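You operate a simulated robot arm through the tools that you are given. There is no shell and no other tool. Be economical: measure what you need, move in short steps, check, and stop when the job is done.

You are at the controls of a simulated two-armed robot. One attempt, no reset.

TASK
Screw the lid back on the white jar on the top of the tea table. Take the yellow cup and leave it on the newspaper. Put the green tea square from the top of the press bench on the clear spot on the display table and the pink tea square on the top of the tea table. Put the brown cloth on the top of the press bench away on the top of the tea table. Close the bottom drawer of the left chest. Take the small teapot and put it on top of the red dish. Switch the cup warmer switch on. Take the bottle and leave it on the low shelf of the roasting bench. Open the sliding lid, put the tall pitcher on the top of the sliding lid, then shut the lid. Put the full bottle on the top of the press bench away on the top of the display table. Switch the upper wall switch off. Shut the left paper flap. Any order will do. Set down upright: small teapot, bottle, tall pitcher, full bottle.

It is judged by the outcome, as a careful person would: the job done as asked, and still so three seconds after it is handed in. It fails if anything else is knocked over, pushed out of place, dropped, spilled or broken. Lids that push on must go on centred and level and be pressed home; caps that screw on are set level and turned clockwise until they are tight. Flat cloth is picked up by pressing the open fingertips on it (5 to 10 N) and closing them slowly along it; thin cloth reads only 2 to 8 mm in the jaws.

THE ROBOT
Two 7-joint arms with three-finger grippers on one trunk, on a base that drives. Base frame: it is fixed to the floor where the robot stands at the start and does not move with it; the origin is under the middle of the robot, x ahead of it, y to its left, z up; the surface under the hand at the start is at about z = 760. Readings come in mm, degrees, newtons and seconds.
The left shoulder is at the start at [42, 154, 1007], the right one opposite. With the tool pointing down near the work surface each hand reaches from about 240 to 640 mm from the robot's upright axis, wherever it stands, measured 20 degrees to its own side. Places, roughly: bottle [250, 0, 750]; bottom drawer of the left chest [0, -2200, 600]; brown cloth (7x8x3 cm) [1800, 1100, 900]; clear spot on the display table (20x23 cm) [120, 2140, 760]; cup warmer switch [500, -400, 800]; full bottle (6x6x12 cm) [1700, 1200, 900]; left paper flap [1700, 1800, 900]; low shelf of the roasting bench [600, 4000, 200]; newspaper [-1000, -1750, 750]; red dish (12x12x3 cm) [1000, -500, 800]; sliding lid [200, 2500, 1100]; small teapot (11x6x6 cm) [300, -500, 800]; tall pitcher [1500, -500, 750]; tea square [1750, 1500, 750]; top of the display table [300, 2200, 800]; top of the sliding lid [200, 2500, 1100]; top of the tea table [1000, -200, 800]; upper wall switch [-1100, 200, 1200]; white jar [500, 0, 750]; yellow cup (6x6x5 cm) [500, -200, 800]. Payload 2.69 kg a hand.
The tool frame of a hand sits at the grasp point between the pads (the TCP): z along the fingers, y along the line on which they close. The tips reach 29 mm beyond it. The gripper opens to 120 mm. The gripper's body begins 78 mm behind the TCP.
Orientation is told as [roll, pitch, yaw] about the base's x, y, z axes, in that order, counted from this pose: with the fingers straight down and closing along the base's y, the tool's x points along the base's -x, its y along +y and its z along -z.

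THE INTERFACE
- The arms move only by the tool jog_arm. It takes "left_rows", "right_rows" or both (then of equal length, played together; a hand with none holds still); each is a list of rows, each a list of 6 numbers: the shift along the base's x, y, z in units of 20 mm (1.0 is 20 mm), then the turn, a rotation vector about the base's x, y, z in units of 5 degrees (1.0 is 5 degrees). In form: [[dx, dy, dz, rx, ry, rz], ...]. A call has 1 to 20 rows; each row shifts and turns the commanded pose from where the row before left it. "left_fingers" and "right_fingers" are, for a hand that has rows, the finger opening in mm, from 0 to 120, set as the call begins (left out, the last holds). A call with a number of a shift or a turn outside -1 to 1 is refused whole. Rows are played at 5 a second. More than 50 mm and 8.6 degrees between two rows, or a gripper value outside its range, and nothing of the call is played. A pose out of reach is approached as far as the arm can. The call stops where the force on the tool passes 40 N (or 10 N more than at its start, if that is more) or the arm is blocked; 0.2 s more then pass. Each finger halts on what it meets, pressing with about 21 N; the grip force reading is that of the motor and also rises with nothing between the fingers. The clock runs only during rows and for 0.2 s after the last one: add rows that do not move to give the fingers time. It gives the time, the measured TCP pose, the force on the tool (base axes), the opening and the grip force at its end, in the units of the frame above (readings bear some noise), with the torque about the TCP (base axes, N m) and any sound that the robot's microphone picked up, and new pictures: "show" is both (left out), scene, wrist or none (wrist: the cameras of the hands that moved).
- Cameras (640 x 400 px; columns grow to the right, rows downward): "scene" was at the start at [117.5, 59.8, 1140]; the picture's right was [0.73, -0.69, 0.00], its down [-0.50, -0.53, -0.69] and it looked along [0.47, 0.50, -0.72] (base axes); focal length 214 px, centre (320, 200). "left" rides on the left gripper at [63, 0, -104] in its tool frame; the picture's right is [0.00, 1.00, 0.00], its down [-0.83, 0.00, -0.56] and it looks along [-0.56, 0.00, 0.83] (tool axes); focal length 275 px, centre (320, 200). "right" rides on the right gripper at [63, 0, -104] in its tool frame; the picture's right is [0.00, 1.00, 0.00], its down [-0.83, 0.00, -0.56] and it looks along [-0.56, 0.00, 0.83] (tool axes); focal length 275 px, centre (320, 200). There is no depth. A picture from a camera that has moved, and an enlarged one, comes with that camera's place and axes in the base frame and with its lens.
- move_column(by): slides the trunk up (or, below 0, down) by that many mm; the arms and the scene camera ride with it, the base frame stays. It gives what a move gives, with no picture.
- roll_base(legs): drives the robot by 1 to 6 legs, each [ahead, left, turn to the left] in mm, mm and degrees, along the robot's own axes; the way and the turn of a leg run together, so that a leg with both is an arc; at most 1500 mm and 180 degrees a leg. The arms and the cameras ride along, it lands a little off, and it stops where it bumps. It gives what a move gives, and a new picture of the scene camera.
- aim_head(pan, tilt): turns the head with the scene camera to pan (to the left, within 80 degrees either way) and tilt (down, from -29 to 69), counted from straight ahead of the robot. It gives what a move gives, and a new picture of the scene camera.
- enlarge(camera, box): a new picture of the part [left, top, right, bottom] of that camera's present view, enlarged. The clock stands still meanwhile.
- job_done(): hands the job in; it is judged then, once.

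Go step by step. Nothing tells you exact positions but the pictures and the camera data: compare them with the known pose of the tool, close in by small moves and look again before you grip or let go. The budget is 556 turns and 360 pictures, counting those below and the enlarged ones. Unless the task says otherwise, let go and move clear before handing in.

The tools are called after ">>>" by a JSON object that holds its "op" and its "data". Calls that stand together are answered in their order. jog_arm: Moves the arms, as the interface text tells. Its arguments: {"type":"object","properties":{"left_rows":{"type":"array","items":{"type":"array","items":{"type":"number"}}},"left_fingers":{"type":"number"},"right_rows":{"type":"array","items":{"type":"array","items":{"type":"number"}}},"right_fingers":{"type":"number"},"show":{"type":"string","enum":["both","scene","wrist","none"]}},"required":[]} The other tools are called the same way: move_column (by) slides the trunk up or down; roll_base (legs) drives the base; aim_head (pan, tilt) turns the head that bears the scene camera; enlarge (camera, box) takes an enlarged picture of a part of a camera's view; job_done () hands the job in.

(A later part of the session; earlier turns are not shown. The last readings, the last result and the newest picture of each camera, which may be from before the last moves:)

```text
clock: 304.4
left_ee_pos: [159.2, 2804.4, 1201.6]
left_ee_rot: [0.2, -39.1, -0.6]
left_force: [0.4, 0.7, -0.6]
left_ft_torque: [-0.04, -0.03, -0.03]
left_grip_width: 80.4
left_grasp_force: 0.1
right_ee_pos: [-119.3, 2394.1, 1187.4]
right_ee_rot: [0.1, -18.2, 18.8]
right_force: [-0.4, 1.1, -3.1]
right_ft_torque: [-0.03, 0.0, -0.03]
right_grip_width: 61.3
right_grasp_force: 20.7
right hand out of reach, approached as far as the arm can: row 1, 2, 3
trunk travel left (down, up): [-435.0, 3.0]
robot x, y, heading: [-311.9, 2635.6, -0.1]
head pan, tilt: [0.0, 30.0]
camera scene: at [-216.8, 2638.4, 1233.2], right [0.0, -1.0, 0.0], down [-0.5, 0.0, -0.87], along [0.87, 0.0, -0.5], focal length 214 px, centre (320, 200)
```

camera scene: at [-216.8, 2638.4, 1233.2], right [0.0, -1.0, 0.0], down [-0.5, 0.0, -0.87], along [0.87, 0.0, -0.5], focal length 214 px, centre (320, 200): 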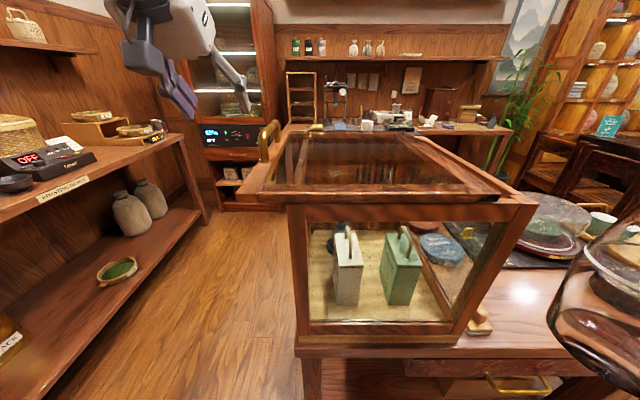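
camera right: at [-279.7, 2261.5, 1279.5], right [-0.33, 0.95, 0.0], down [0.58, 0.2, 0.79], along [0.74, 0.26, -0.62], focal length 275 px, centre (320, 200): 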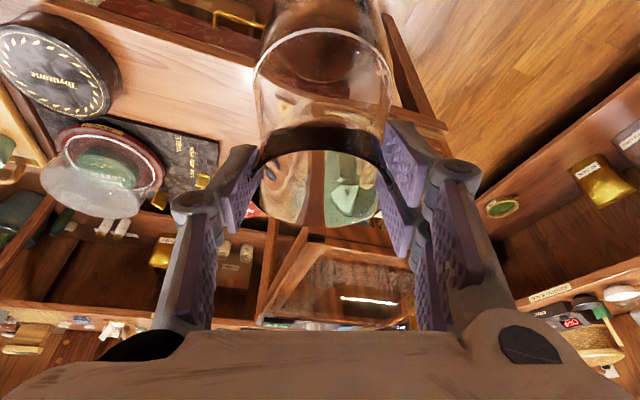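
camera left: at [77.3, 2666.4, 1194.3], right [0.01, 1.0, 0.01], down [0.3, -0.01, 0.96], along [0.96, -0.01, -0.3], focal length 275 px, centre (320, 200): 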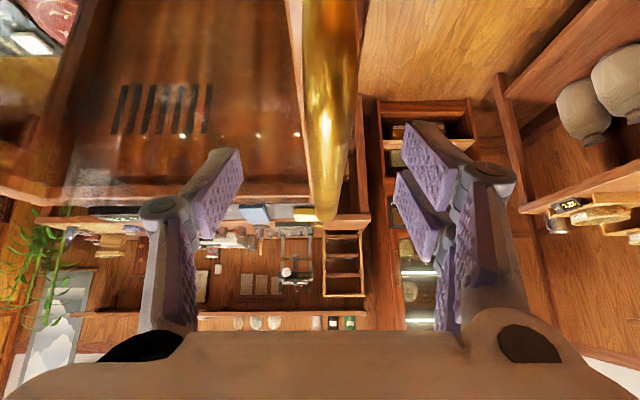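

>>> {"op": "jog_arm", "data": {"right_rows": [[0, 0.3, 1, 0, 0, 0], [0, 0.3, 1, 0, 0, 0], [0, 0.3, 1, 0, 0, 0], [0, 0.3, 1, 0, 0, 0], [0, 0.3, 1, 0, 0, 0]], "show": "none"}}

>>> {"op": "roll_base", "data": {"legs": [[75, 0, 0]]}}

```text
clock: 305.6
left_ee_pos: [159.2, 2804.2, 1201.0]
left_ee_rot: [0.4, -39.1, -0.7]
left_force: [0.5, 0.1, 0.8]
left_ft_torque: [-0.03, 0.03, -0.01]
left_grip_width: 80.0
left_grasp_force: 0.2
right_ee_pos: [-104.1, 2441.0, 1260.8]
right_ee_rot: [0.1, -18.4, 18.9]
right_force: [0.2, 0.3, -2.3]
right_ft_torque: [0.0, 0.01, -0.02]
right_grip_width: 61.2
right_grasp_force: 21.0
right hand out of reach, approached as far as the arm can: row 3, 4, 5
trunk travel left (down, up): [-435.0, 3.0]
robot x, y, heading: [-309.3, 2638.3, -0.1]
head pan, tilt: [0.0, 30.0]
```

```text
clock: 306.6
left_ee_pos: [233.8, 2804.2, 1201.1]
left_ee_rot: [0.3, -39.0, -0.7]
left_force: [0.4, 1.1, -1.5]
left_ft_torque: [0.0, 0.01, -0.02]
left_grip_width: 80.1
left_grasp_force: 0.2
right_ee_pos: [-28.5, 2440.1, 1260.8]
right_ee_rot: [0.2, -18.3, 18.8]
right_force: [0.4, 0.6, -3.0]
right_ft_torque: [0.03, 0.05, 0.02]
right_grip_width: 61.3
right_grasp_force: 21.3
trunk travel left (down, up): [-435.0, 3.0]
robot x, y, heading: [-230.6, 2634.1, -0.1]
head pan, tilt: [0.0, 30.0]
camera scene: at [-140.8, 2637.1, 1233.2], right [0.0, -1.0, 0.0], down [-0.5, 0.0, -0.87], along [0.87, 0.0, -0.5], focal length 214 px, centre (320, 200)
```

scene: 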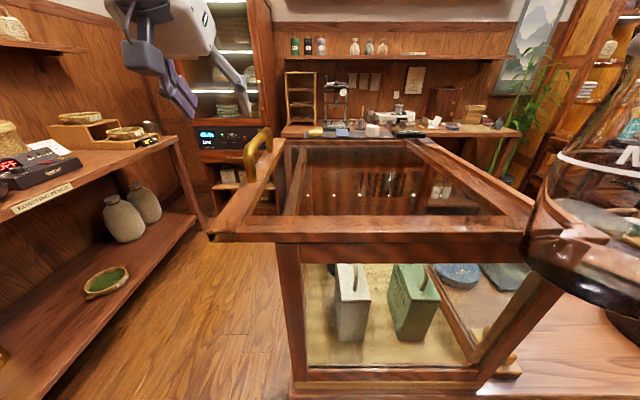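

The hand is at its height cap; tilting it 10° more gains clearance for crossing the lid edge. I do that, raise, and check.

>>> {"op": "jog_arm", "data": {"right_rows": [[-0.5, -0.2, 0, 0.3, -0.9, 0], [0, 0, 0, 0.3, -0.9, 0], [0, 0, 0.6, 0.15, -0.45, 0], [0, 0, 0.6, 0, 0, 0], [0, 0, 0, 0, 0, 0]], "show": "both"}}

```text
clock: 307.8
left_ee_pos: [234.9, 2804.5, 1200.9]
left_ee_rot: [0.4, -39.0, -0.7]
left_force: [0.7, -1.2, -0.1]
left_ft_torque: [0.01, -0.01, -0.04]
left_grip_width: 80.1
left_grasp_force: 0.1
right_ee_pos: [-38.6, 2435.8, 1284.2]
right_ee_rot: [0.0, -30.2, 18.9]
right_force: [-0.2, 0.1, -1.5]
right_ft_torque: [0.01, 0.07, -0.02]
right_grip_width: 61.3
right_grasp_force: 20.9
trunk travel left (down, up): [-435.0, 3.0]
robot x, y, heading: [-238.2, 2638.4, -0.2]
head pan, tilt: [0.0, 30.0]
camera scene: at [-141.3, 2637.0, 1233.2], right [0.0, -1.0, 0.0], down [-0.5, 0.0, -0.87], along [0.87, 0.0, -0.5], focal length 214 px, centre (320, 200)
camera right: at [-140.5, 2399.0, 1342.0], right [-0.33, 0.94, 0.0], down [0.41, 0.14, 0.9], along [0.85, 0.29, -0.44], focal length 275 px, centre (320, 200)
```

scene: 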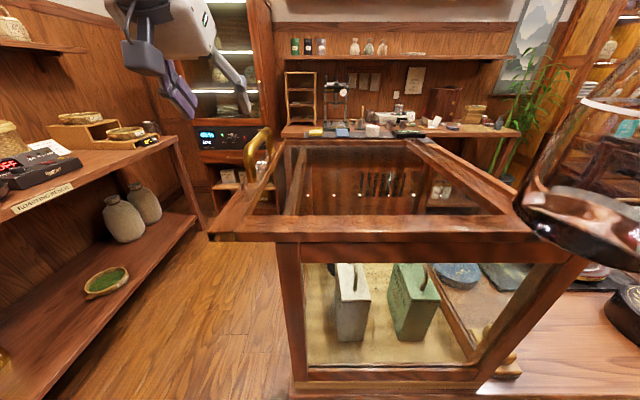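
right: 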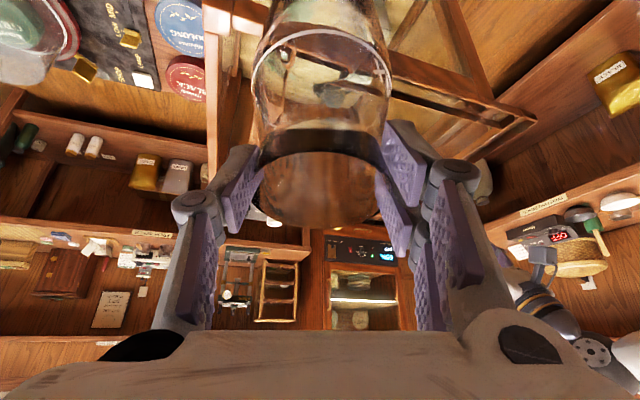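

Clear now. I move the pitcher over the lid.

>>> {"op": "jog_arm", "data": {"right_rows": [[1, 0.5, 0, 0, 0, 0], [1, 0.5, 0, 0, 0, 0], [1, 0.5, 0, 0, 0, 0], [1, 0.5, 0, 0, 0, 0], [1, 0.5, 0, 0, 0, 0], [1, 0.5, 0, 0, 0, 0], [1, 0.5, 0, 0, 0, 0], [0.5, 0.5, 0, 0, 0, 0], [0, 0, 0, 0, 0, 0]], "show": "both"}}

```text
clock: 309.8
left_ee_pos: [235.5, 2803.1, 1200.9]
left_ee_rot: [0.4, -39.1, -0.7]
left_force: [-0.2, 0.0, -0.3]
left_ft_torque: [0.02, -0.01, -0.02]
left_grip_width: 80.0
left_grasp_force: 0.1
right_ee_pos: [111.2, 2516.5, 1284.2]
right_ee_rot: [0.1, -30.2, 18.8]
right_force: [0.0, -0.4, -2.0]
right_ft_torque: [-0.02, 0.07, -0.01]
right_grip_width: 61.2
right_grasp_force: 20.9
trunk travel left (down, up): [-435.0, 3.0]
robot x, y, heading: [-235.7, 2635.9, -0.3]
head pan, tilt: [0.0, 30.0]
camera scene: at [-141.4, 2636.9, 1233.2], right [0.0, -1.0, 0.0], down [-0.5, 0.0, -0.87], along [0.87, 0.0, -0.5], focal length 214 px, centre (320, 200)
camera right: at [9.5, 2479.1, 1342.3], right [-0.33, 0.94, 0.0], down [0.41, 0.14, 0.9], along [0.85, 0.29, -0.44], focal length 275 px, centre (320, 200)
```

scene: 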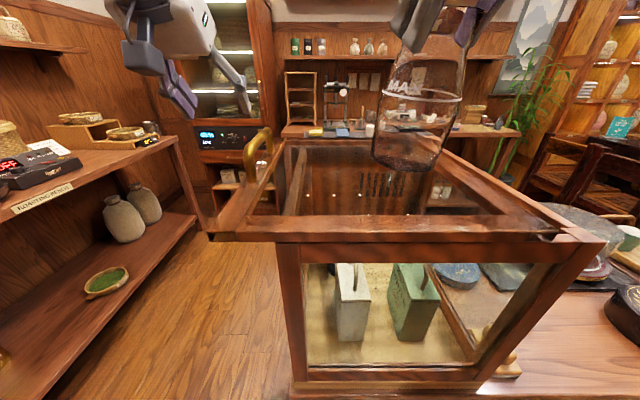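
right: 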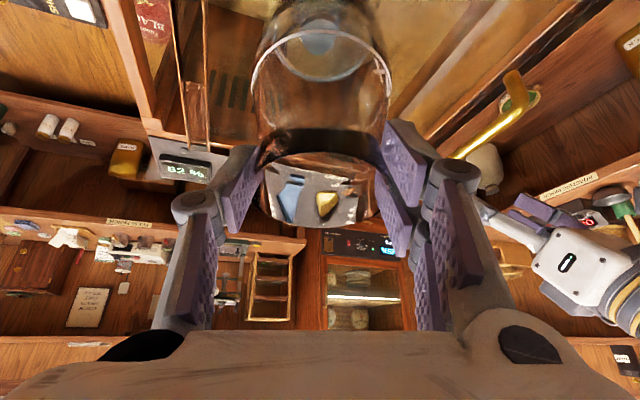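

>>> {"op": "enlarge", "data": {"camera": "scene", "box": [300, 40, 540, 240]}}

```text
2.00 times, centred on (420, 140) of scene
camera zoom: at [-141.4, 2636.9, 1233.2], right [0.0, -1.0, 0.0], down [-0.5, 0.0, -0.87], along [0.87, 0.0, -0.5], focal length 429 px, centre (120, 320)
```

zoom: 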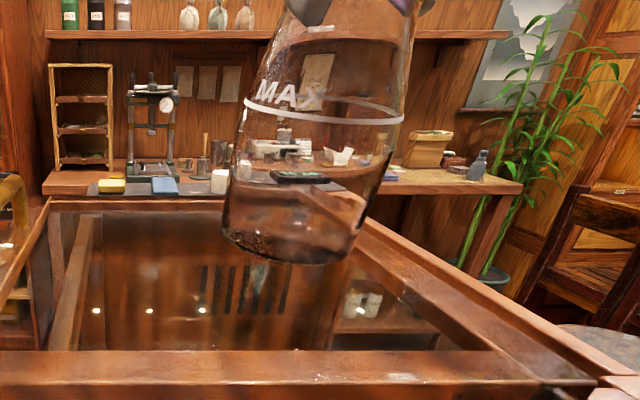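

Bottom is about 16 mm over the lid. I straighten the pitcher while lowering to just above contact, shifting slightly off the right frame member.

>>> {"op": "jog_arm", "data": {"right_rows": [[0.2, 0.4, -0.4, -0.3, 0.9, 0], [0.2, 0.4, -0.4, -0.3, 0.9, 0], [0, 0.1, -0.4, -0.16, 0.48, 0], [0, 0, 0, 0, 0, 0]], "show": "none"}}

>>> {"op": "enlarge", "data": {"camera": "scene", "box": [300, 40, 540, 240]}}

```text
clock: 310.8
left_ee_pos: [234.7, 2804.2, 1202.3]
left_ee_rot: [0.3, -39.1, -0.7]
left_force: [0.1, 0.1, -0.2]
left_ft_torque: [-0.01, 0.03, 0.05]
left_grip_width: 79.7
left_grasp_force: 0.1
right_ee_pos: [117.0, 2535.1, 1262.5]
right_ee_rot: [0.2, -18.3, 18.8]
right_force: [2.3, -0.7, 6.9]
right_ft_torque: [0.14, -0.51, -0.06]
right_grip_width: 61.4
right_grasp_force: 20.7
trunk travel left (down, up): [-435.0, 3.0]
robot x, y, heading: [-231.7, 2638.5, -0.2]
head pan, tilt: [0.0, 30.0]
```

```text
2.00 times, centred on (420, 140) of scene
camera zoom: at [-141.7, 2637.2, 1233.3], right [0.0, -1.0, 0.0], down [-0.5, 0.0, -0.87], along [0.87, 0.0, -0.5], focal length 429 px, centre (120, 320)
```

zoom: 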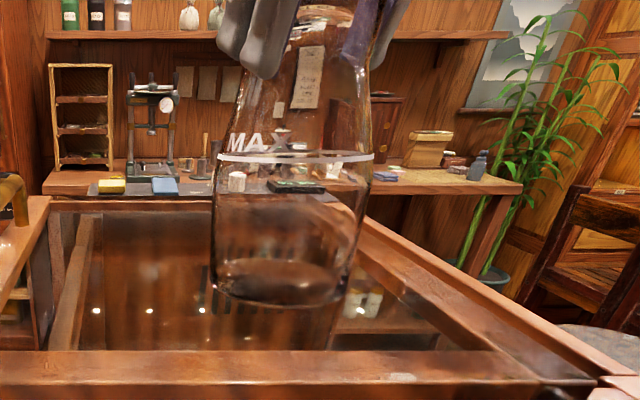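

Contact. I press 2 mm more so the base seats flat.

>>> {"op": "jog_arm", "data": {"right_rows": [[0, 0, -0.1, 0, 0, 0], [0, 0, -0.05, 0, 0, 0]], "show": "none"}}

>>> {"op": "enlarge", "data": {"camera": "scene", "box": [300, 40, 540, 240]}}

```text
clock: 311.4
left_ee_pos: [232.9, 2804.5, 1201.8]
left_ee_rot: [0.3, -39.2, -0.7]
left_force: [-0.2, -0.7, 0.1]
left_ft_torque: [0.0, 0.03, 0.02]
left_grip_width: 79.9
left_grasp_force: 0.1
right_ee_pos: [116.7, 2535.5, 1258.5]
right_ee_rot: [0.0, -18.3, 18.9]
right_force: [-3.2, -0.6, 16.3]
right_ft_torque: [0.05, -0.08, 0.01]
right_grip_width: 61.4
right_grasp_force: 20.7
trunk travel left (down, up): [-435.0, 3.0]
robot x, y, heading: [-239.5, 2637.5, -0.2]
head pan, tilt: [0.0, 30.0]
```

```text
2.00 times, centred on (420, 140) of scene
camera zoom: at [-142.8, 2637.1, 1233.4], right [0.0, -1.0, 0.0], down [-0.5, 0.0, -0.87], along [0.87, 0.0, -0.5], focal length 429 px, centre (120, 320)
```

zoom: 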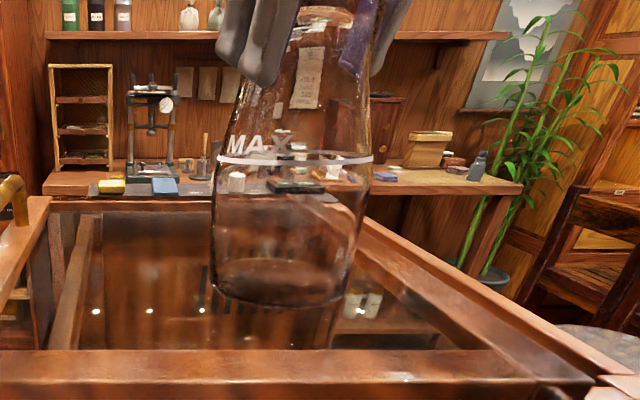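

Seated. I open and retreat along the hand's axis.

>>> {"op": "jog_arm", "data": {"right_rows": [[0, 0, 0.08, 0, 0, 0], [0, 0, 0, 0, 0, 0], [0, 0, 0, 0, 0, 0], [0, 0, 0, 0, 0, 0]], "right_fingers": 92, "show": "wrist"}}

>>> {"op": "enlarge", "data": {"camera": "scene", "box": [300, 40, 540, 240]}}

```text
clock: 312.4
left_ee_pos: [233.2, 2802.9, 1200.5]
left_ee_rot: [0.3, -39.0, -0.7]
left_force: [0.0, -0.1, 0.6]
left_ft_torque: [-0.01, -0.01, -0.03]
left_grip_width: 80.1
left_grasp_force: 0.1
right_ee_pos: [118.6, 2534.6, 1257.7]
right_ee_rot: [0.1, -18.3, 19.0]
right_force: [0.2, -0.7, 0.6]
right_ft_torque: [0.01, -0.01, -0.04]
right_grip_width: 92.3
right_grasp_force: 0.1
trunk travel left (down, up): [-435.0, 3.0]
robot x, y, heading: [-236.5, 2638.8, -0.1]
head pan, tilt: [0.0, 30.0]
camera right: at [30.9, 2501.9, 1337.8], right [-0.33, 0.94, 0.0], down [0.58, 0.2, 0.79], along [0.74, 0.26, -0.62], focal length 275 px, centre (320, 200)
```

right: 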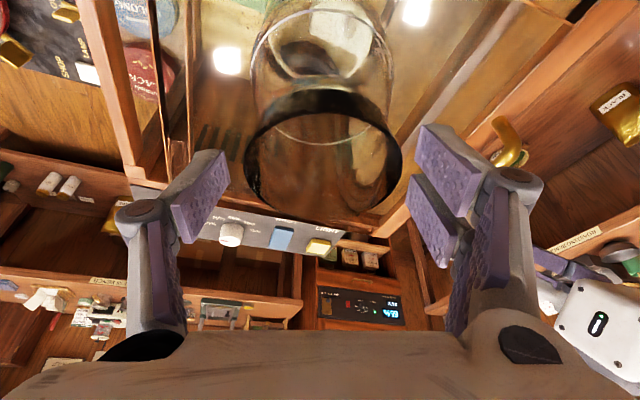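

```text
2.00 times, centred on (420, 140) of scene
camera zoom: at [-141.5, 2637.2, 1233.2], right [0.0, -1.0, 0.0], down [-0.5, 0.0, -0.87], along [0.87, 0.0, -0.5], focal length 429 px, centre (120, 320)
```

zoom: 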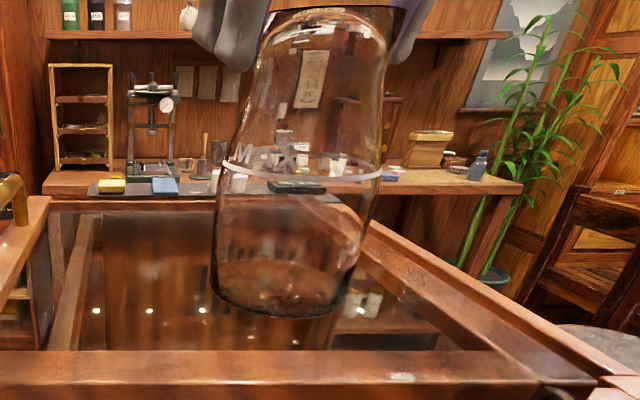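

Upright and free. I retreat horizontally backward, fingers passing along its sides.

>>> {"op": "jog_arm", "data": {"right_rows": [[-0.47, -0.16, 0, 0, 0, 0], [-0.95, -0.32, 0, 0, 0, 0], [-0.95, -0.32, 0, 0, 0, 0], [-0.95, -0.32, 0, 0, 0, 0], [-0.95, -0.32, 0, 0, 0, 0], [-0.95, -0.32, 0, 0, 0, 0], [0, 0, 0, 0, 0, 0]], "show": "both"}}

```text
clock: 314.0
left_ee_pos: [234.5, 2803.3, 1200.1]
left_ee_rot: [0.3, -38.9, -0.6]
left_force: [0.5, 0.7, -0.1]
left_ft_torque: [0.0, 0.0, -0.02]
left_grip_width: 80.0
left_grasp_force: 0.1
right_ee_pos: [15.2, 2499.3, 1257.7]
right_ee_rot: [0.2, -18.1, 18.8]
right_force: [-0.8, 0.2, -0.4]
right_ft_torque: [-0.01, 0.02, 0.01]
right_grip_width: 92.1
right_grasp_force: 0.1
trunk travel left (down, up): [-435.0, 3.0]
robot x, y, heading: [-235.1, 2638.9, -0.1]
head pan, tilt: [0.0, 30.0]
camera scene: at [-141.2, 2637.3, 1233.1], right [0.0, -1.0, 0.0], down [-0.5, 0.0, -0.87], along [0.87, 0.0, -0.5], focal length 214 px, centre (320, 200)
camera right: at [-73.1, 2466.8, 1337.6], right [-0.33, 0.94, 0.0], down [0.58, 0.2, 0.79], along [0.74, 0.26, -0.62], focal length 275 px, centre (320, 200)
```

scene: 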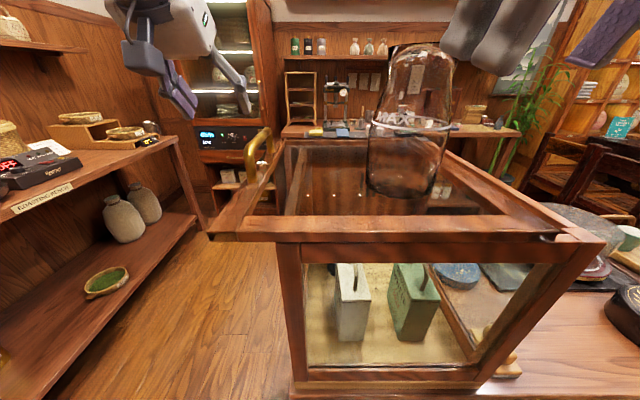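
right: 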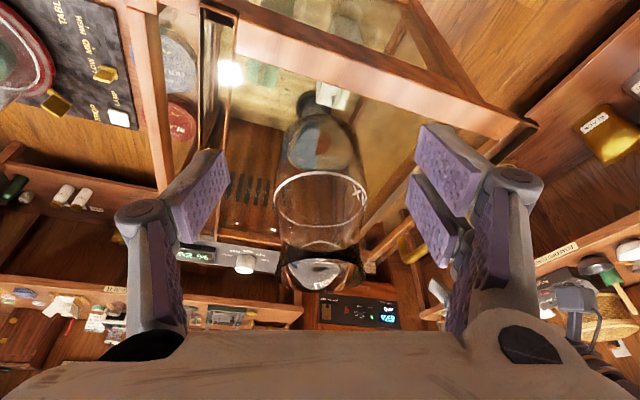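

The pitcher stands upright on the lid. Now I close the fingers and gently push the handle in -y to shut the lid.

>>> {"op": "jog_arm", "data": {"left_rows": [[-0.7, 0, 0, 0, 0, 0], [-0.7, 0, -1, 0, 0, 0], [-0.5, 0, -1, 0, 0, 0], [0, 0, -1, 0, 0, 0], [0, -0.5, 0, 0, 0, 0], [0, -0.5, 0, 0, 0, 0], [0, 0, 0, 0, 0, 0]], "left_fingers": 0, "show": "wrist"}}

```text
clock: 315.6
left_ee_pos: [195.0, 2782.0, 1140.0]
left_ee_rot: [0.3, -39.1, -0.6]
left_force: [0.4, -0.4, -0.1]
left_ft_torque: [-0.01, 0.0, 0.01]
left_grip_width: 0.0
left_grasp_force: 21.6
right_ee_pos: [15.3, 2499.9, 1258.5]
right_ee_rot: [0.2, -18.2, 18.8]
right_force: [0.1, -0.3, 0.3]
right_ft_torque: [0.02, -0.01, 0.03]
right_grip_width: 92.0
right_grasp_force: 0.0
trunk travel left (down, up): [-435.0, 3.0]
robot x, y, heading: [-235.4, 2634.4, 0.0]
head pan, tilt: [0.0, 30.0]
camera left: at [81.1, 2784.6, 1182.9], right [0.01, 1.0, 0.01], down [0.29, -0.01, 0.96], along [0.96, -0.01, -0.3], focal length 275 px, centre (320, 200)
```

left: 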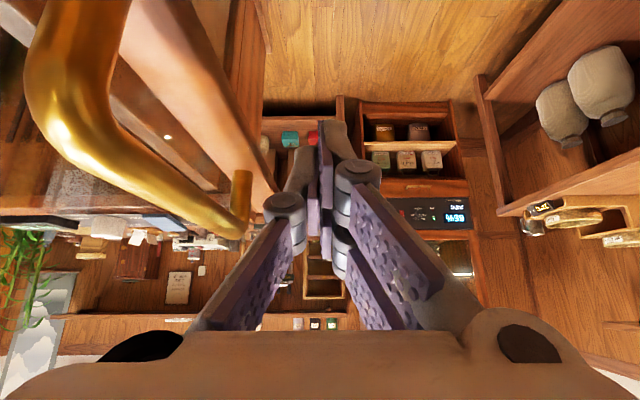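

>>> {"op": "jog_arm", "data": {"left_rows": [[0, -0.25, 0, 0, 0, 0], [0, -0.25, 0, 0, 0, 0], [0, -0.2, 0, 0, 0, 0], [0, -0.15, 0, 0, 0, 0], [0, -0.15, 0, 0, 0, 0], [0, -0.15, 0, 0, 0, 0], [0, -0.15, 0, 0, 0, 0], [0, -0.2, 0, 0, 0, 0], [0, -0.2, 0, 0, 0, 0], [0, -0.2, 0, 0, 0, 0], [0, -0.2, 0, 0, 0, 0], [0, -0.2, 0, 0, 0, 0], [0, -0.2, 0, 0, 0, 0], [0, -0.2, 0, 0, 0, 0], [0, -0.2, 0, 0, 0, 0], [0, -0.2, 0, 0, 0, 0], [0, -0.2, 0, 0, 0, 0], [0, -0.2, 0, 0, 0, 0]], "show": "scene"}}

```text
clock: 319.4
left_ee_pos: [197.1, 2712.6, 1141.8]
left_ee_rot: [0.3, -39.1, -0.7]
left_force: [-0.2, 1.1, -0.1]
left_ft_torque: [0.02, -0.03, 0.04]
left_grip_width: 0.0
left_grasp_force: 21.3
right_ee_pos: [14.9, 2500.3, 1258.5]
right_ee_rot: [0.1, -18.3, 18.8]
right_force: [0.5, -0.8, -0.3]
right_ft_torque: [-0.03, 0.02, 0.01]
right_grip_width: 92.2
right_grasp_force: 0.1
trunk travel left (down, up): [-435.0, 3.0]
robot x, y, heading: [-240.0, 2634.3, -0.1]
head pan, tilt: [0.0, 30.0]
camera scene: at [-141.4, 2637.3, 1233.2], right [0.0, -1.0, 0.0], down [-0.5, 0.0, -0.87], along [0.87, 0.0, -0.5], focal length 214 px, centre (320, 200)
```

scene: 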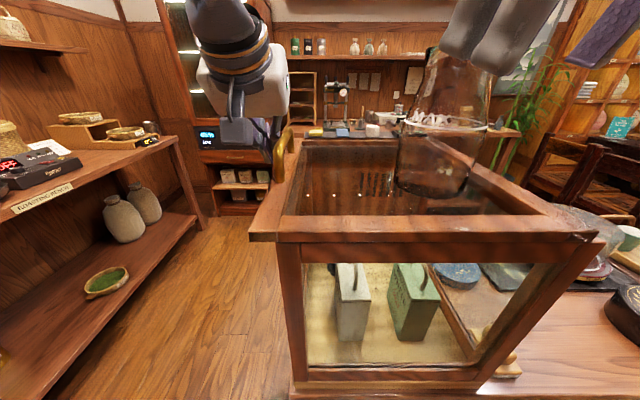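

>>> {"op": "jog_arm", "data": {"left_rows": [[0, -0.2, 0, 0, 0, 0], [0, -0.2, 0, 0, 0, 0], [0, -0.2, 0, 0, 0, 0], [0, -0.2, 0, 0, 0, 0], [0, -0.2, 0, 0, 0, 0], [0, -0.15, 0, 0, 0, 0], [0, -0.15, 0, 0, 0, 0], [0, -0.15, 0, 0, 0, 0]], "show": "scene"}}

>>> {"op": "enlarge", "data": {"camera": "scene", "box": [220, 80, 620, 280]}}

```text
clock: 321.2
left_ee_pos: [195.4, 2690.2, 1140.4]
left_ee_rot: [0.3, -39.1, -0.3]
left_force: [-2.1, 26.5, 2.4]
left_ft_torque: [-0.23, 0.03, -0.23]
left_grip_width: 0.0
left_grasp_force: 20.7
right_ee_pos: [14.2, 2503.9, 1258.3]
right_ee_rot: [0.0, -18.1, 18.9]
right_force: [0.1, -0.1, 0.8]
right_ft_torque: [0.02, 0.02, 0.01]
right_grip_width: 92.1
right_grasp_force: 0.1
trunk travel left (down, up): [-435.0, 3.0]
robot x, y, heading: [-238.7, 2636.8, -0.2]
head pan, tilt: [0.0, 30.0]
camera scene: at [-141.9, 2641.5, 1233.3], right [0.0, -1.0, 0.0], down [-0.5, 0.0, -0.87], along [0.87, 0.0, -0.5], focal length 214 px, centre (320, 200)
```

scene: 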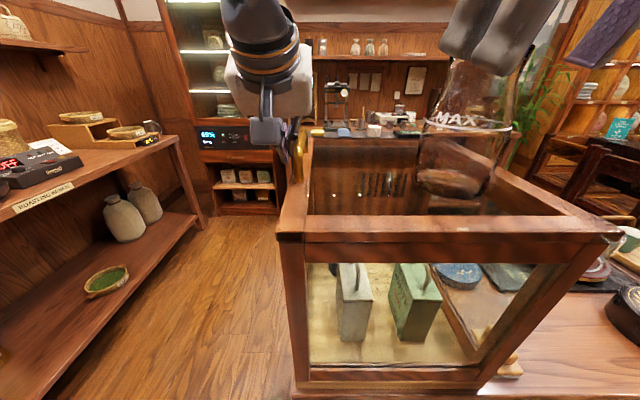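

```text
1.60 times, centred on (420, 180) of scene
camera zoom: at [-141.9, 2641.5, 1233.3], right [0.0, -1.0, 0.0], down [-0.5, 0.0, -0.87], along [0.87, 0.0, -0.5], focal length 343 px, centre (160, 232)
```

zoom: 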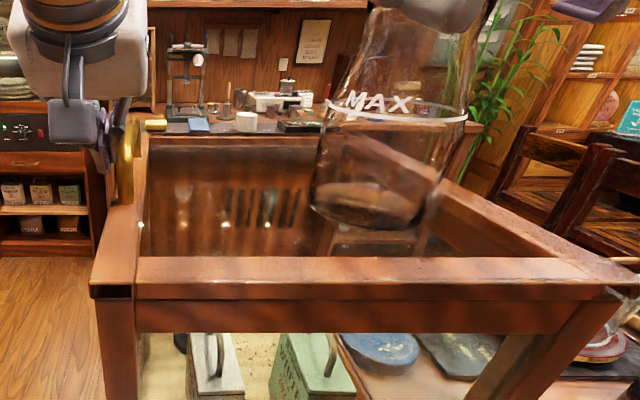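

The lid is shut (stopped at 26 N) and the pitcher stands. I back both hands off and check.

>>> {"op": "jog_arm", "data": {"left_rows": [[0, 0.5, 0, 0, 0, 0], [0, 1, 0, 0, 0, 0], [0, 1, 0.5, 0, 0, 0], [-0.5, 1, 1, 0, 0, 0], [-1, 0.5, 0.5, 0, 0, 0], [-1, 0, 0, 0, 0, 0]], "right_rows": [[-0.5, 0, 0, 0, 0, 0], [-0.5, 0, 0, 0, 0, 0], [-0.5, 0, 0, 0, 0, 0], [-0.5, 0, 0, 0, 0, 0], [-0.5, 0, 0, 0, 0, 0], [-0.5, 0, 0, 0, 0, 0]], "show": "none"}}

>>> {"op": "roll_base", "data": {"legs": [[-250, 0, 0]]}}

>>> {"op": "enlarge", "data": {"camera": "scene", "box": [220, 80, 460, 230]}}

```text
clock: 322.6
left_ee_pos: [145.1, 2764.9, 1182.2]
left_ee_rot: [0.3, -39.1, -0.7]
left_force: [-0.9, -0.3, -0.1]
left_ft_torque: [0.01, 0.03, 0.0]
left_grip_width: 0.0
left_grasp_force: 20.5
right_ee_pos: [-45.2, 2499.3, 1258.3]
right_ee_rot: [0.2, -18.1, 18.9]
right_force: [-0.4, 0.3, -1.2]
right_ft_torque: [0.01, -0.02, -0.01]
right_grip_width: 92.4
right_grasp_force: 0.0
trunk travel left (down, up): [-435.0, 3.0]
robot x, y, heading: [-234.9, 2640.1, 0.0]
head pan, tilt: [0.0, 30.0]
```

```text
clock: 324.4
left_ee_pos: [-101.4, 2763.3, 1181.2]
left_ee_rot: [0.4, -39.1, -0.6]
left_force: [0.7, -0.1, 0.1]
left_ft_torque: [0.03, -0.01, -0.03]
left_grip_width: 0.0
left_grasp_force: 21.1
right_ee_pos: [-293.0, 2500.2, 1258.9]
right_ee_rot: [0.1, -18.1, 18.9]
right_force: [0.3, 0.4, -0.9]
right_ft_torque: [-0.03, 0.02, -0.01]
right_grip_width: 92.0
right_grasp_force: 0.1
trunk travel left (down, up): [-435.0, 3.0]
robot x, y, heading: [-481.4, 2639.1, -0.0]
head pan, tilt: [0.0, 30.0]
camera scene: at [-389.5, 2637.7, 1233.2], right [0.0, -1.0, 0.0], down [-0.5, 0.0, -0.87], along [0.87, 0.0, -0.5], focal length 214 px, centre (320, 200)
```

scene: 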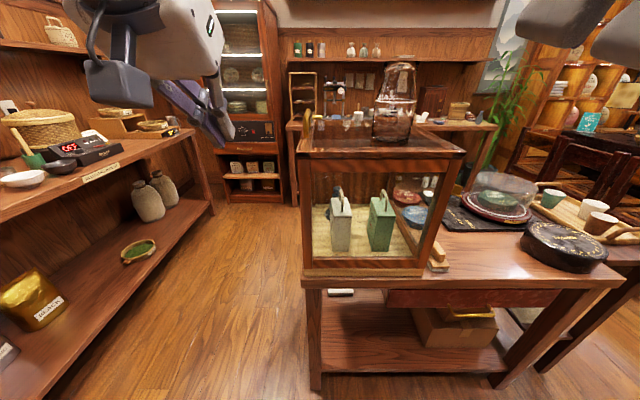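

```text
2.67 times, centred on (340, 155) of scene
camera zoom: at [-389.5, 2637.7, 1233.2], right [0.0, -1.0, 0.0], down [-0.5, 0.0, -0.87], along [0.87, 0.0, -0.5], focal length 572 px, centre (267, 320)
```

zoom: 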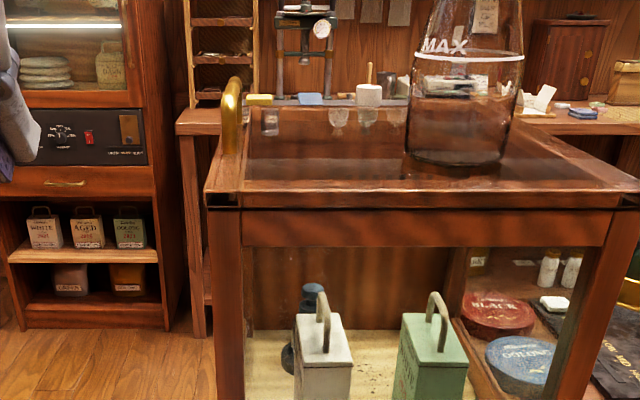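

Lid shut, pitcher upright on it. I straighten both hands and drive to the press bench.

>>> {"op": "jog_arm", "data": {"left_rows": [[0, 0, -0.3, 0, 1, 0], [0, 0, -0.3, 0, 1, 0], [0, 0, -0.3, 0, 1, 0], [0, 0, -0.3, 0, 1, 0], [0, 0, -0.3, 0, 1, 0], [0, 0, -0.3, 0, 1, 0], [0, 0, -0.3, 0, 1, 0], [0, 0, -0.3, 0, 0.8, 0]], "right_rows": [[0.5, 0, -0.7, -0.29, 0.85, 0], [0.5, 0, -0.7, -0.29, 0.85, 0], [0.5, -0.3, -0.7, -0.29, 0.85, 0], [0.5, -0.3, -0.7, -0.29, 0.85, 0], [0.5, -0.3, -0.7, 0, 0, -1], [0.5, -0.3, -0.7, 0, 0, -1], [0, 0, -0.7, 0, 0, -1], [0, 0, 0, 0, 0, -0.77]], "left_fingers": 80, "right_fingers": 80, "show": "none"}}

>>> {"op": "roll_base", "data": {"legs": [[0, -1439, 0], [1450, 0, 0]]}}

>>> {"op": "aim_head", "data": {"pan": 0, "tilt": 25}}

```text
clock: 326.2
left_ee_pos: [-101.0, 2765.6, 1133.7]
left_ee_rot: [-0.1, 0.1, -0.5]
left_force: [0.6, 0.8, 0.0]
left_ft_torque: [0.0, 0.0, -0.02]
left_grip_width: 80.0
left_grasp_force: 0.0
right_ee_pos: [-232.2, 2475.3, 1159.6]
right_ee_rot: [0.1, -0.2, -0.1]
right_force: [-0.7, -0.9, 0.1]
right_ft_torque: [0.01, 0.01, 0.01]
right_grip_width: 79.7
right_grasp_force: 0.0
trunk travel left (down, up): [-435.0, 3.0]
robot x, y, heading: [-481.5, 2634.2, 0.0]
head pan, tilt: [0.0, 30.0]
```

```text
clock: 344.3
left_ee_pos: [1347.4, 1295.0, 1133.8]
left_ee_rot: [0.0, -0.1, -1.4]
left_force: [0.0, 0.8, -0.4]
left_ft_torque: [0.02, 0.04, 0.0]
left_grip_width: 80.1
left_grasp_force: 0.0
right_ee_pos: [1211.1, 1008.8, 1160.2]
right_ee_rot: [0.3, -0.2, -0.8]
right_force: [0.7, 0.6, 0.2]
right_ft_torque: [0.02, 0.01, 0.0]
right_grip_width: 80.1
right_grasp_force: 0.0
trunk travel left (down, up): [-435.0, 3.0]
robot x, y, heading: [964.0, 1172.3, -0.8]
head pan, tilt: [0.0, 30.0]
camera scene: at [1057.2, 1171.8, 1233.2], right [-0.02, -1.0, 0.0], down [-0.5, 0.01, -0.87], along [0.87, -0.01, -0.5], focal length 214 px, centre (320, 200)
```

scene: 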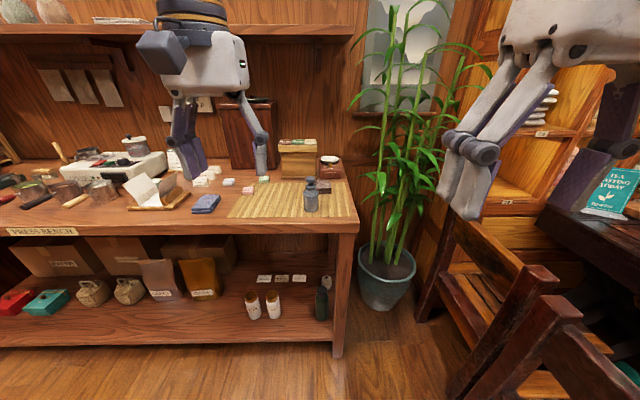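

```text
clock: 345.0
left_ee_pos: [1346.8, 1295.1, 1133.9]
left_ee_rot: [0.0, -0.2, -1.3]
left_force: [0.6, 0.5, 0.3]
left_ft_torque: [0.0, -0.03, -0.03]
left_grip_width: 80.1
left_grasp_force: 0.1
right_ee_pos: [1210.2, 1008.8, 1159.9]
right_ee_rot: [0.2, -0.3, -0.8]
right_force: [-1.0, 0.5, -0.7]
right_ft_torque: [-0.02, -0.01, -0.03]
right_grip_width: 79.9
right_grasp_force: 0.0
trunk travel left (down, up): [-435.0, 3.0]
robot x, y, heading: [962.8, 1170.4, -0.9]
head pan, tilt: [0.0, 25.0]
camera scene: at [1058.8, 1171.8, 1241.1], right [-0.02, -1.0, 0.0], down [-0.42, 0.01, -0.91], along [0.91, -0.02, -0.42], focal length 214 px, centre (320, 200)
```

scene: 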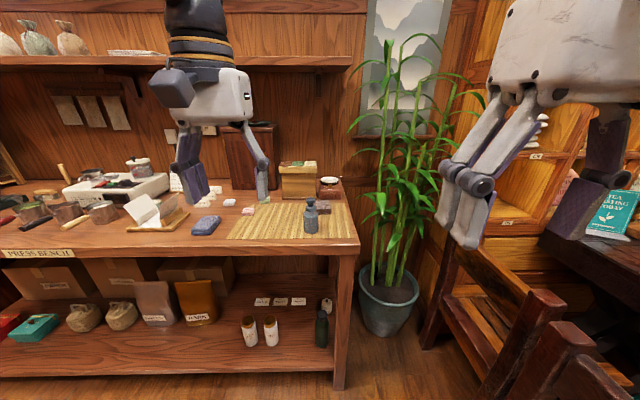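

>>> {"op": "enlarge", "data": {"camera": "scene", "box": [120, 150, 360, 280]}}

>>> {"op": "enlarge", "data": {"camera": "left", "box": [0, 0, 640, 400]}}

```text
2.67 times, centred on (240, 215) of scene
camera zoom: at [1058.8, 1171.8, 1241.1], right [-0.02, -1.0, 0.0], down [-0.42, 0.01, -0.91], along [0.91, -0.02, -0.42], focal length 572 px, centre (533, 160)
```

zoom: 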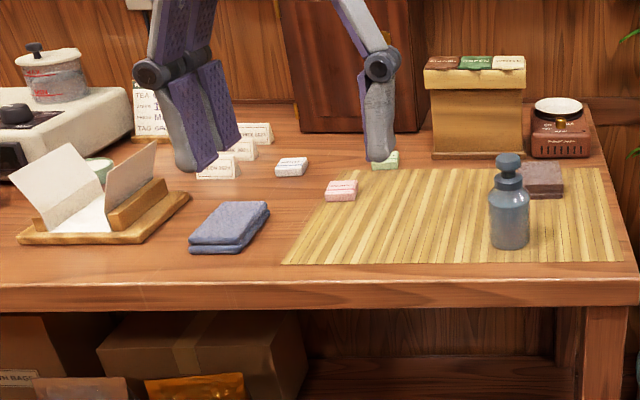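

```text
1.00 times, centred on (320, 200) of left (not enlarged: the box is as wide or as high as the picture)
camera zoom: at [1283.1, 1296.9, 1238.9], right [0.03, 1.0, 0.0], down [0.83, -0.02, 0.56], along [0.56, -0.02, -0.83], focal length 275 px, centre (320, 200)
```

zoom: 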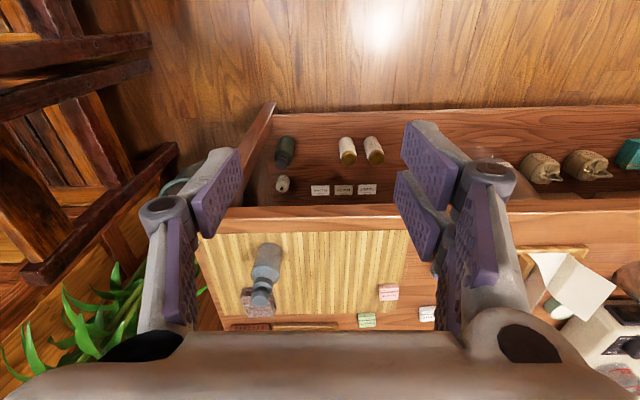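

I identify: full bottle (1645,1188), brown cloth behind it, pink square (~1780,1428), green square (~1885,1388), and the open paper wrap at about (1790,1850). Hands free, I do the paper flap first: roll to (1270,1700).

>>> {"op": "roll_base", "data": {"legs": [[0, 530, 0.9], [290, 0, 0]]}}

>>> {"op": "aim_head", "data": {"pan": 10, "tilt": 40}}

>>> {"op": "enlarge", "data": {"camera": "scene", "box": [200, 100, 440, 250]}}

```text
clock: 351.2
left_ee_pos: [1635.4, 1839.4, 1133.9]
left_ee_rot: [0.0, -0.1, -0.2]
left_force: [0.5, 0.5, -0.2]
left_ft_torque: [-0.01, -0.03, 0.01]
left_grip_width: 80.1
left_grasp_force: 0.1
right_ee_pos: [1506.9, 1550.2, 1160.1]
right_ee_rot: [0.2, -0.2, 0.4]
right_force: [0.5, -0.3, 0.3]
right_ft_torque: [-0.01, 0.02, -0.02]
right_grip_width: 80.3
right_grasp_force: 0.0
trunk travel left (down, up): [-435.0, 3.0]
robot x, y, heading: [1255.2, 1710.4, 0.3]
head pan, tilt: [0.0, 25.0]
camera scene: at [1350.4, 1711.7, 1241.2], right [0.0, -1.0, 0.0], down [-0.42, 0.0, -0.91], along [0.91, 0.0, -0.42], focal length 214 px, centre (320, 200)
```

scene: 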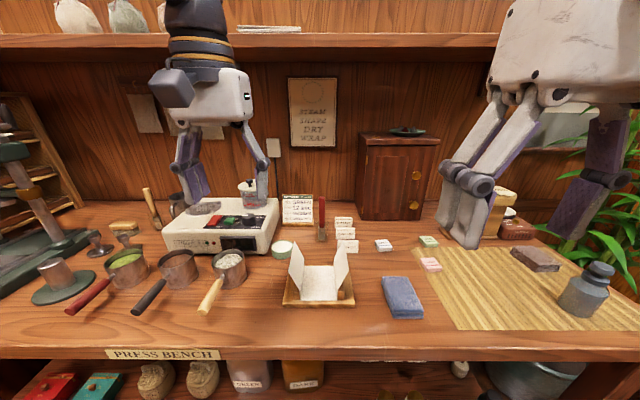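

```text
clock: 352.0
left_ee_pos: [1635.2, 1840.8, 1132.2]
left_ee_rot: [0.0, -0.1, -0.1]
left_force: [-0.2, -0.2, -1.0]
left_ft_torque: [-0.01, 0.0, 0.01]
left_grip_width: 79.7
left_grasp_force: 0.1
right_ee_pos: [1506.1, 1551.8, 1160.2]
right_ee_rot: [0.2, -0.2, 0.3]
right_force: [0.4, 0.0, -0.7]
right_ft_torque: [0.0, 0.0, 0.03]
right_grip_width: 80.0
right_grasp_force: 0.1
trunk travel left (down, up): [-435.0, 3.0]
robot x, y, heading: [1255.1, 1706.9, 0.3]
head pan, tilt: [10.0, 40.0]
camera scene: at [1341.5, 1726.4, 1217.9], right [0.18, -0.98, 0.0], down [-0.63, -0.11, -0.77], along [0.75, 0.14, -0.64], focal length 214 px, centre (320, 200)
```

scene: 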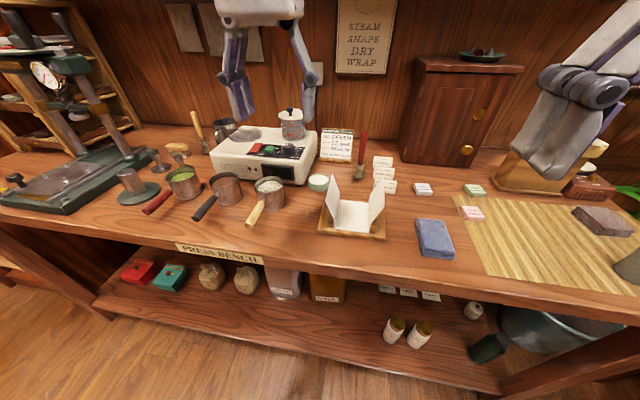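

```text
2.67 times, centred on (320, 175) of scene
camera zoom: at [1341.5, 1726.4, 1217.9], right [0.18, -0.98, 0.0], down [-0.63, -0.11, -0.77], along [0.75, 0.14, -0.64], focal length 572 px, centre (320, 267)
```

zoom: 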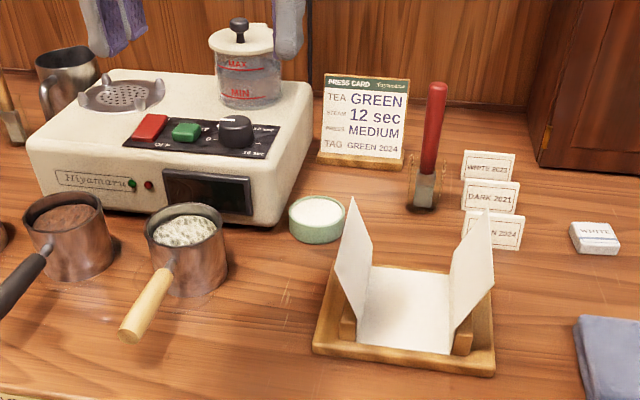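

The left flap stands up, hinged along y≈1755, top about (1710,1775,945). I bring the closed left hand to its outer side.

>>> {"op": "jog_arm", "data": {"left_rows": [[1, -0.1, 0, 0, 0, 0], [1, -0.1, 0, 0, 0, 0], [1, 0, -1, 0, 0, 0], [0.75, 0, -1, 0, 0, 0], [0, 0, -1, 0, 0, 0], [0, 0, -1, 0, 0, 0], [0, 0, -1, 0, 0, 0], [0, 0, -1, 0, 0, 0], [0, 0, -1, 0, 0, 0], [0, 0, -1, 0, 0, 0], [0, 0, 0, 0, 0, 0]], "left_fingers": 0, "show": "both"}}

```text
clock: 354.4
left_ee_pos: [1709.6, 1838.1, 974.5]
left_ee_rot: [-0.1, -0.1, -0.1]
left_force: [0.1, 0.6, -1.8]
left_ft_torque: [0.02, -0.01, -0.01]
left_grip_width: 0.0
left_grasp_force: 20.6
right_ee_pos: [1505.8, 1550.8, 1160.1]
right_ee_rot: [0.2, -0.2, 0.4]
right_force: [0.1, -0.3, -0.6]
right_ft_torque: [0.02, 0.03, 0.02]
right_grip_width: 80.0
right_grasp_force: 0.0
trunk travel left (down, up): [-435.0, 3.0]
robot x, y, heading: [1252.7, 1713.5, 0.4]
head pan, tilt: [10.0, 40.0]
camera scene: at [1341.4, 1726.5, 1217.9], right [0.18, -0.98, 0.0], down [-0.63, -0.11, -0.77], along [0.75, 0.14, -0.64], focal length 214 px, centre (320, 200)
camera left: at [1646.2, 1838.4, 1078.8], right [0.01, 1.0, 0.0], down [0.83, -0.01, 0.56], along [0.56, 0.0, -0.83], focal length 275 px, centre (320, 200)
```

scene: 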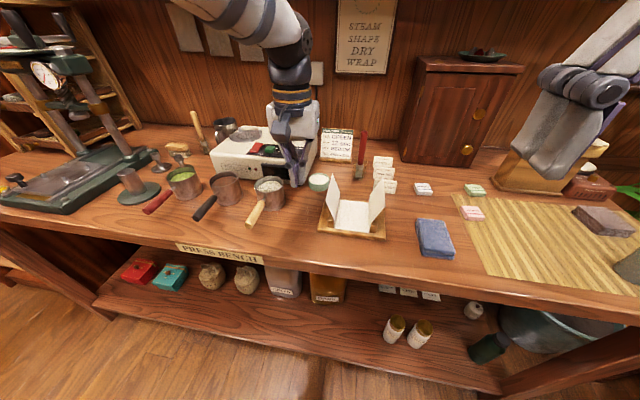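
left: 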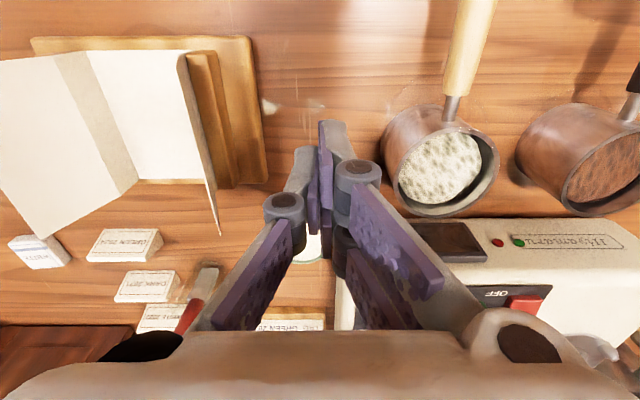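

>>> {"op": "jog_arm", "data": {"left_rows": [[0.3, -1, -0.85, 0, 0, 0], [0.1, -1, -0.9, 0, 0, 0], [0, -1, 0, 0, 0, 0], [0, -0.7, 0, 0, 0, 0], [0, -0.7, 0, 0, 0, 0], [0, -0.5, 0, 0, 0, 0], [0, 0, 0, 0, 0, 0]], "show": "both"}}

```text
clock: 356.0
left_ee_pos: [1718.7, 1738.2, 938.4]
left_ee_rot: [0.1, 0.0, 0.0]
left_force: [0.1, 0.1, 0.6]
left_ft_torque: [-0.03, 0.01, 0.03]
left_grip_width: 0.0
left_grasp_force: 21.2
right_ee_pos: [1506.4, 1551.1, 1160.4]
right_ee_rot: [0.3, -0.2, 0.5]
right_force: [-1.2, 0.3, 0.3]
right_ft_torque: [0.0, 0.0, -0.03]
right_grip_width: 80.1
right_grasp_force: 0.1
trunk travel left (down, up): [-435.0, 3.0]
robot x, y, heading: [1254.8, 1709.3, 0.5]
head pan, tilt: [10.0, 40.0]
camera scene: at [1341.5, 1726.5, 1217.8], right [0.18, -0.98, 0.0], down [-0.63, -0.11, -0.77], along [0.75, 0.14, -0.64], focal length 214 px, centre (320, 200)
camera left: at [1654.6, 1739.6, 1043.9], right [0.01, 1.0, 0.0], down [0.83, -0.01, 0.56], along [0.56, 0.0, -0.83], focal length 275 px, centre (320, 200)
```

scene: 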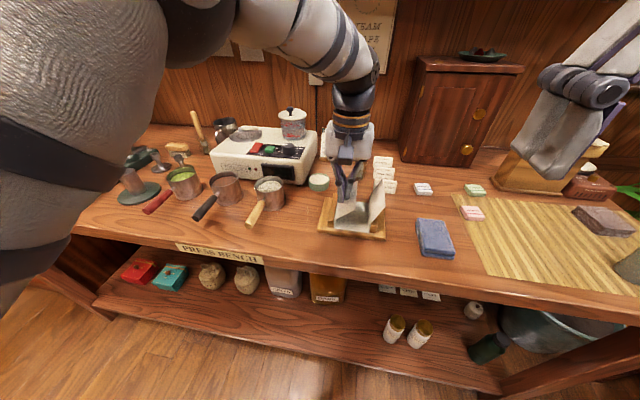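
left: 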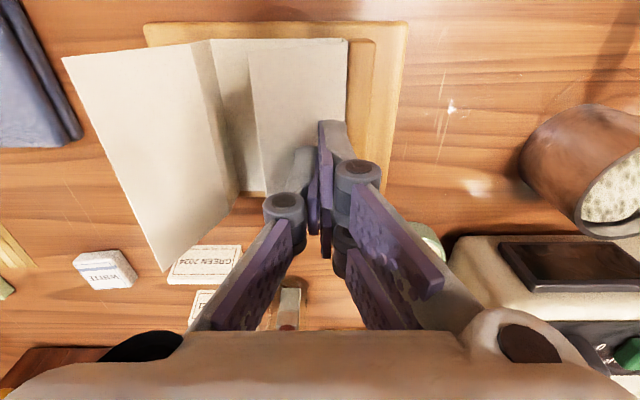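

The flap folds in. I continue over and press down gently.

>>> {"op": "jog_arm", "data": {"left_rows": [[0, -0.6, -0.3, 0, 0, 0], [0, -0.5, -0.5, 0, 0, 0], [0, -0.3, -0.5, 0, 0, 0], [0, 0, -0.3, 0, 0, 0], [0, 0, 0, 0, 0, 0]], "show": "wrist"}}

```text
clock: 357.1
left_ee_pos: [1720.9, 1712.3, 916.3]
left_ee_rot: [-0.2, -1.1, 0.1]
left_force: [-9.0, 4.1, 80.1]
left_ft_torque: [0.06, 1.54, -0.18]
left_grip_width: 6.1
left_grasp_force: 21.0
right_ee_pos: [1501.4, 1550.7, 1162.3]
right_ee_rot: [0.3, -0.5, 0.5]
right_force: [-0.2, 0.4, -0.5]
right_ft_torque: [-0.01, 0.01, 0.02]
right_grip_width: 80.0
right_grasp_force: 0.2
trunk travel left (down, up): [-435.0, 3.0]
robot x, y, heading: [1251.8, 1708.4, 0.1]
head pan, tilt: [10.0, 40.0]
stopped in row 5 (left hand): the force on the tool passed its limit at 42 N (the readings are from after the stop); the commanded pose is now the measured one
camera left: at [1654.0, 1713.0, 1020.4], right [0.0, 1.0, 0.0], down [0.82, 0.0, 0.57], along [0.57, 0.0, -0.82], focal length 275 px, centre (320, 200)
```

left: 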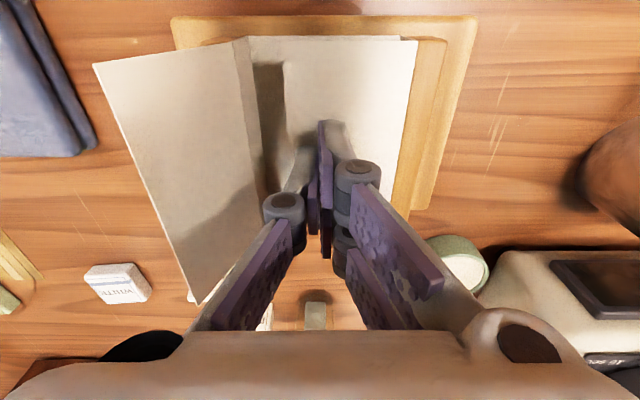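

Hard contact: the flap is down flat. I lift at once and check.

>>> {"op": "jog_arm", "data": {"left_rows": [[0, 0, 0.5, 0, 0, 0], [0, 0, 1, 0, 0, 0], [0, 0, 1, 0, 0, 0], [0, 0.5, 1, 0, 0, 0], [0, 0.5, 1, 0, 0, 0], [0, 1, 1, 0, 0, 0], [0, 1, 1, 0, 0, 0]], "show": "scene"}}

>>> {"op": "enlarge", "data": {"camera": "scene", "box": [240, 150, 500, 270]}}

```text
clock: 358.7
left_ee_pos: [1721.5, 1772.7, 1039.6]
left_ee_rot: [0.1, -0.5, 0.1]
left_force: [0.3, 0.8, -0.5]
left_ft_torque: [0.03, 0.0, 0.0]
left_grip_width: 0.2
left_grasp_force: 28.5
right_ee_pos: [1504.8, 1550.3, 1161.7]
right_ee_rot: [0.1, -0.2, 0.4]
right_force: [-0.7, 0.7, 0.4]
right_ft_torque: [0.04, 0.04, -0.01]
right_grip_width: 80.0
right_grasp_force: 0.1
trunk travel left (down, up): [-435.0, 3.0]
robot x, y, heading: [1256.0, 1708.6, 0.1]
head pan, tilt: [10.0, 40.0]
camera scene: at [1341.3, 1726.9, 1217.9], right [0.18, -0.98, 0.0], down [-0.63, -0.12, -0.77], along [0.75, 0.14, -0.64], focal length 214 px, centre (320, 200)
```

scene: 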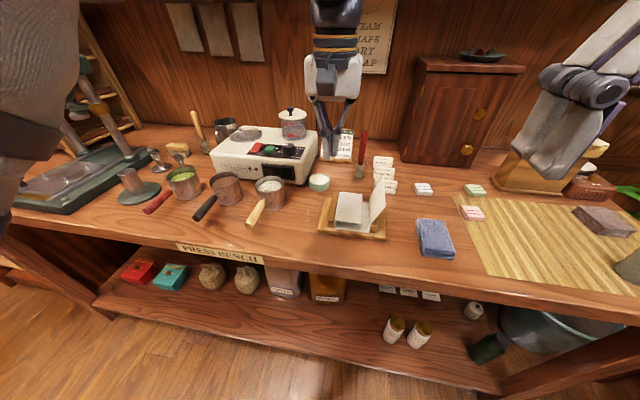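

```text
2.46 times, centred on (370, 210) of scene
camera zoom: at [1341.3, 1726.9, 1217.9], right [0.18, -0.98, 0.0], down [-0.63, -0.12, -0.77], along [0.75, 0.14, -0.64], focal length 528 px, centre (197, 175)
```

zoom: 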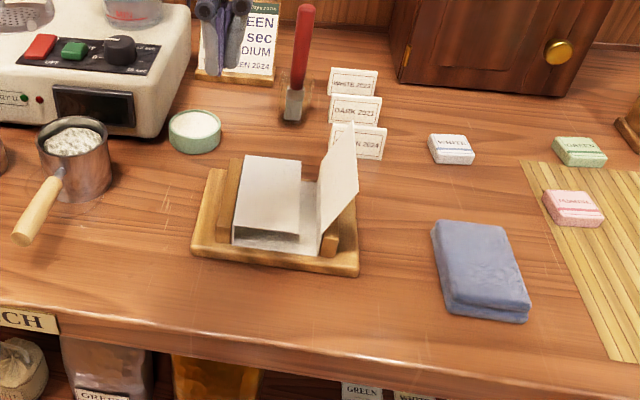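

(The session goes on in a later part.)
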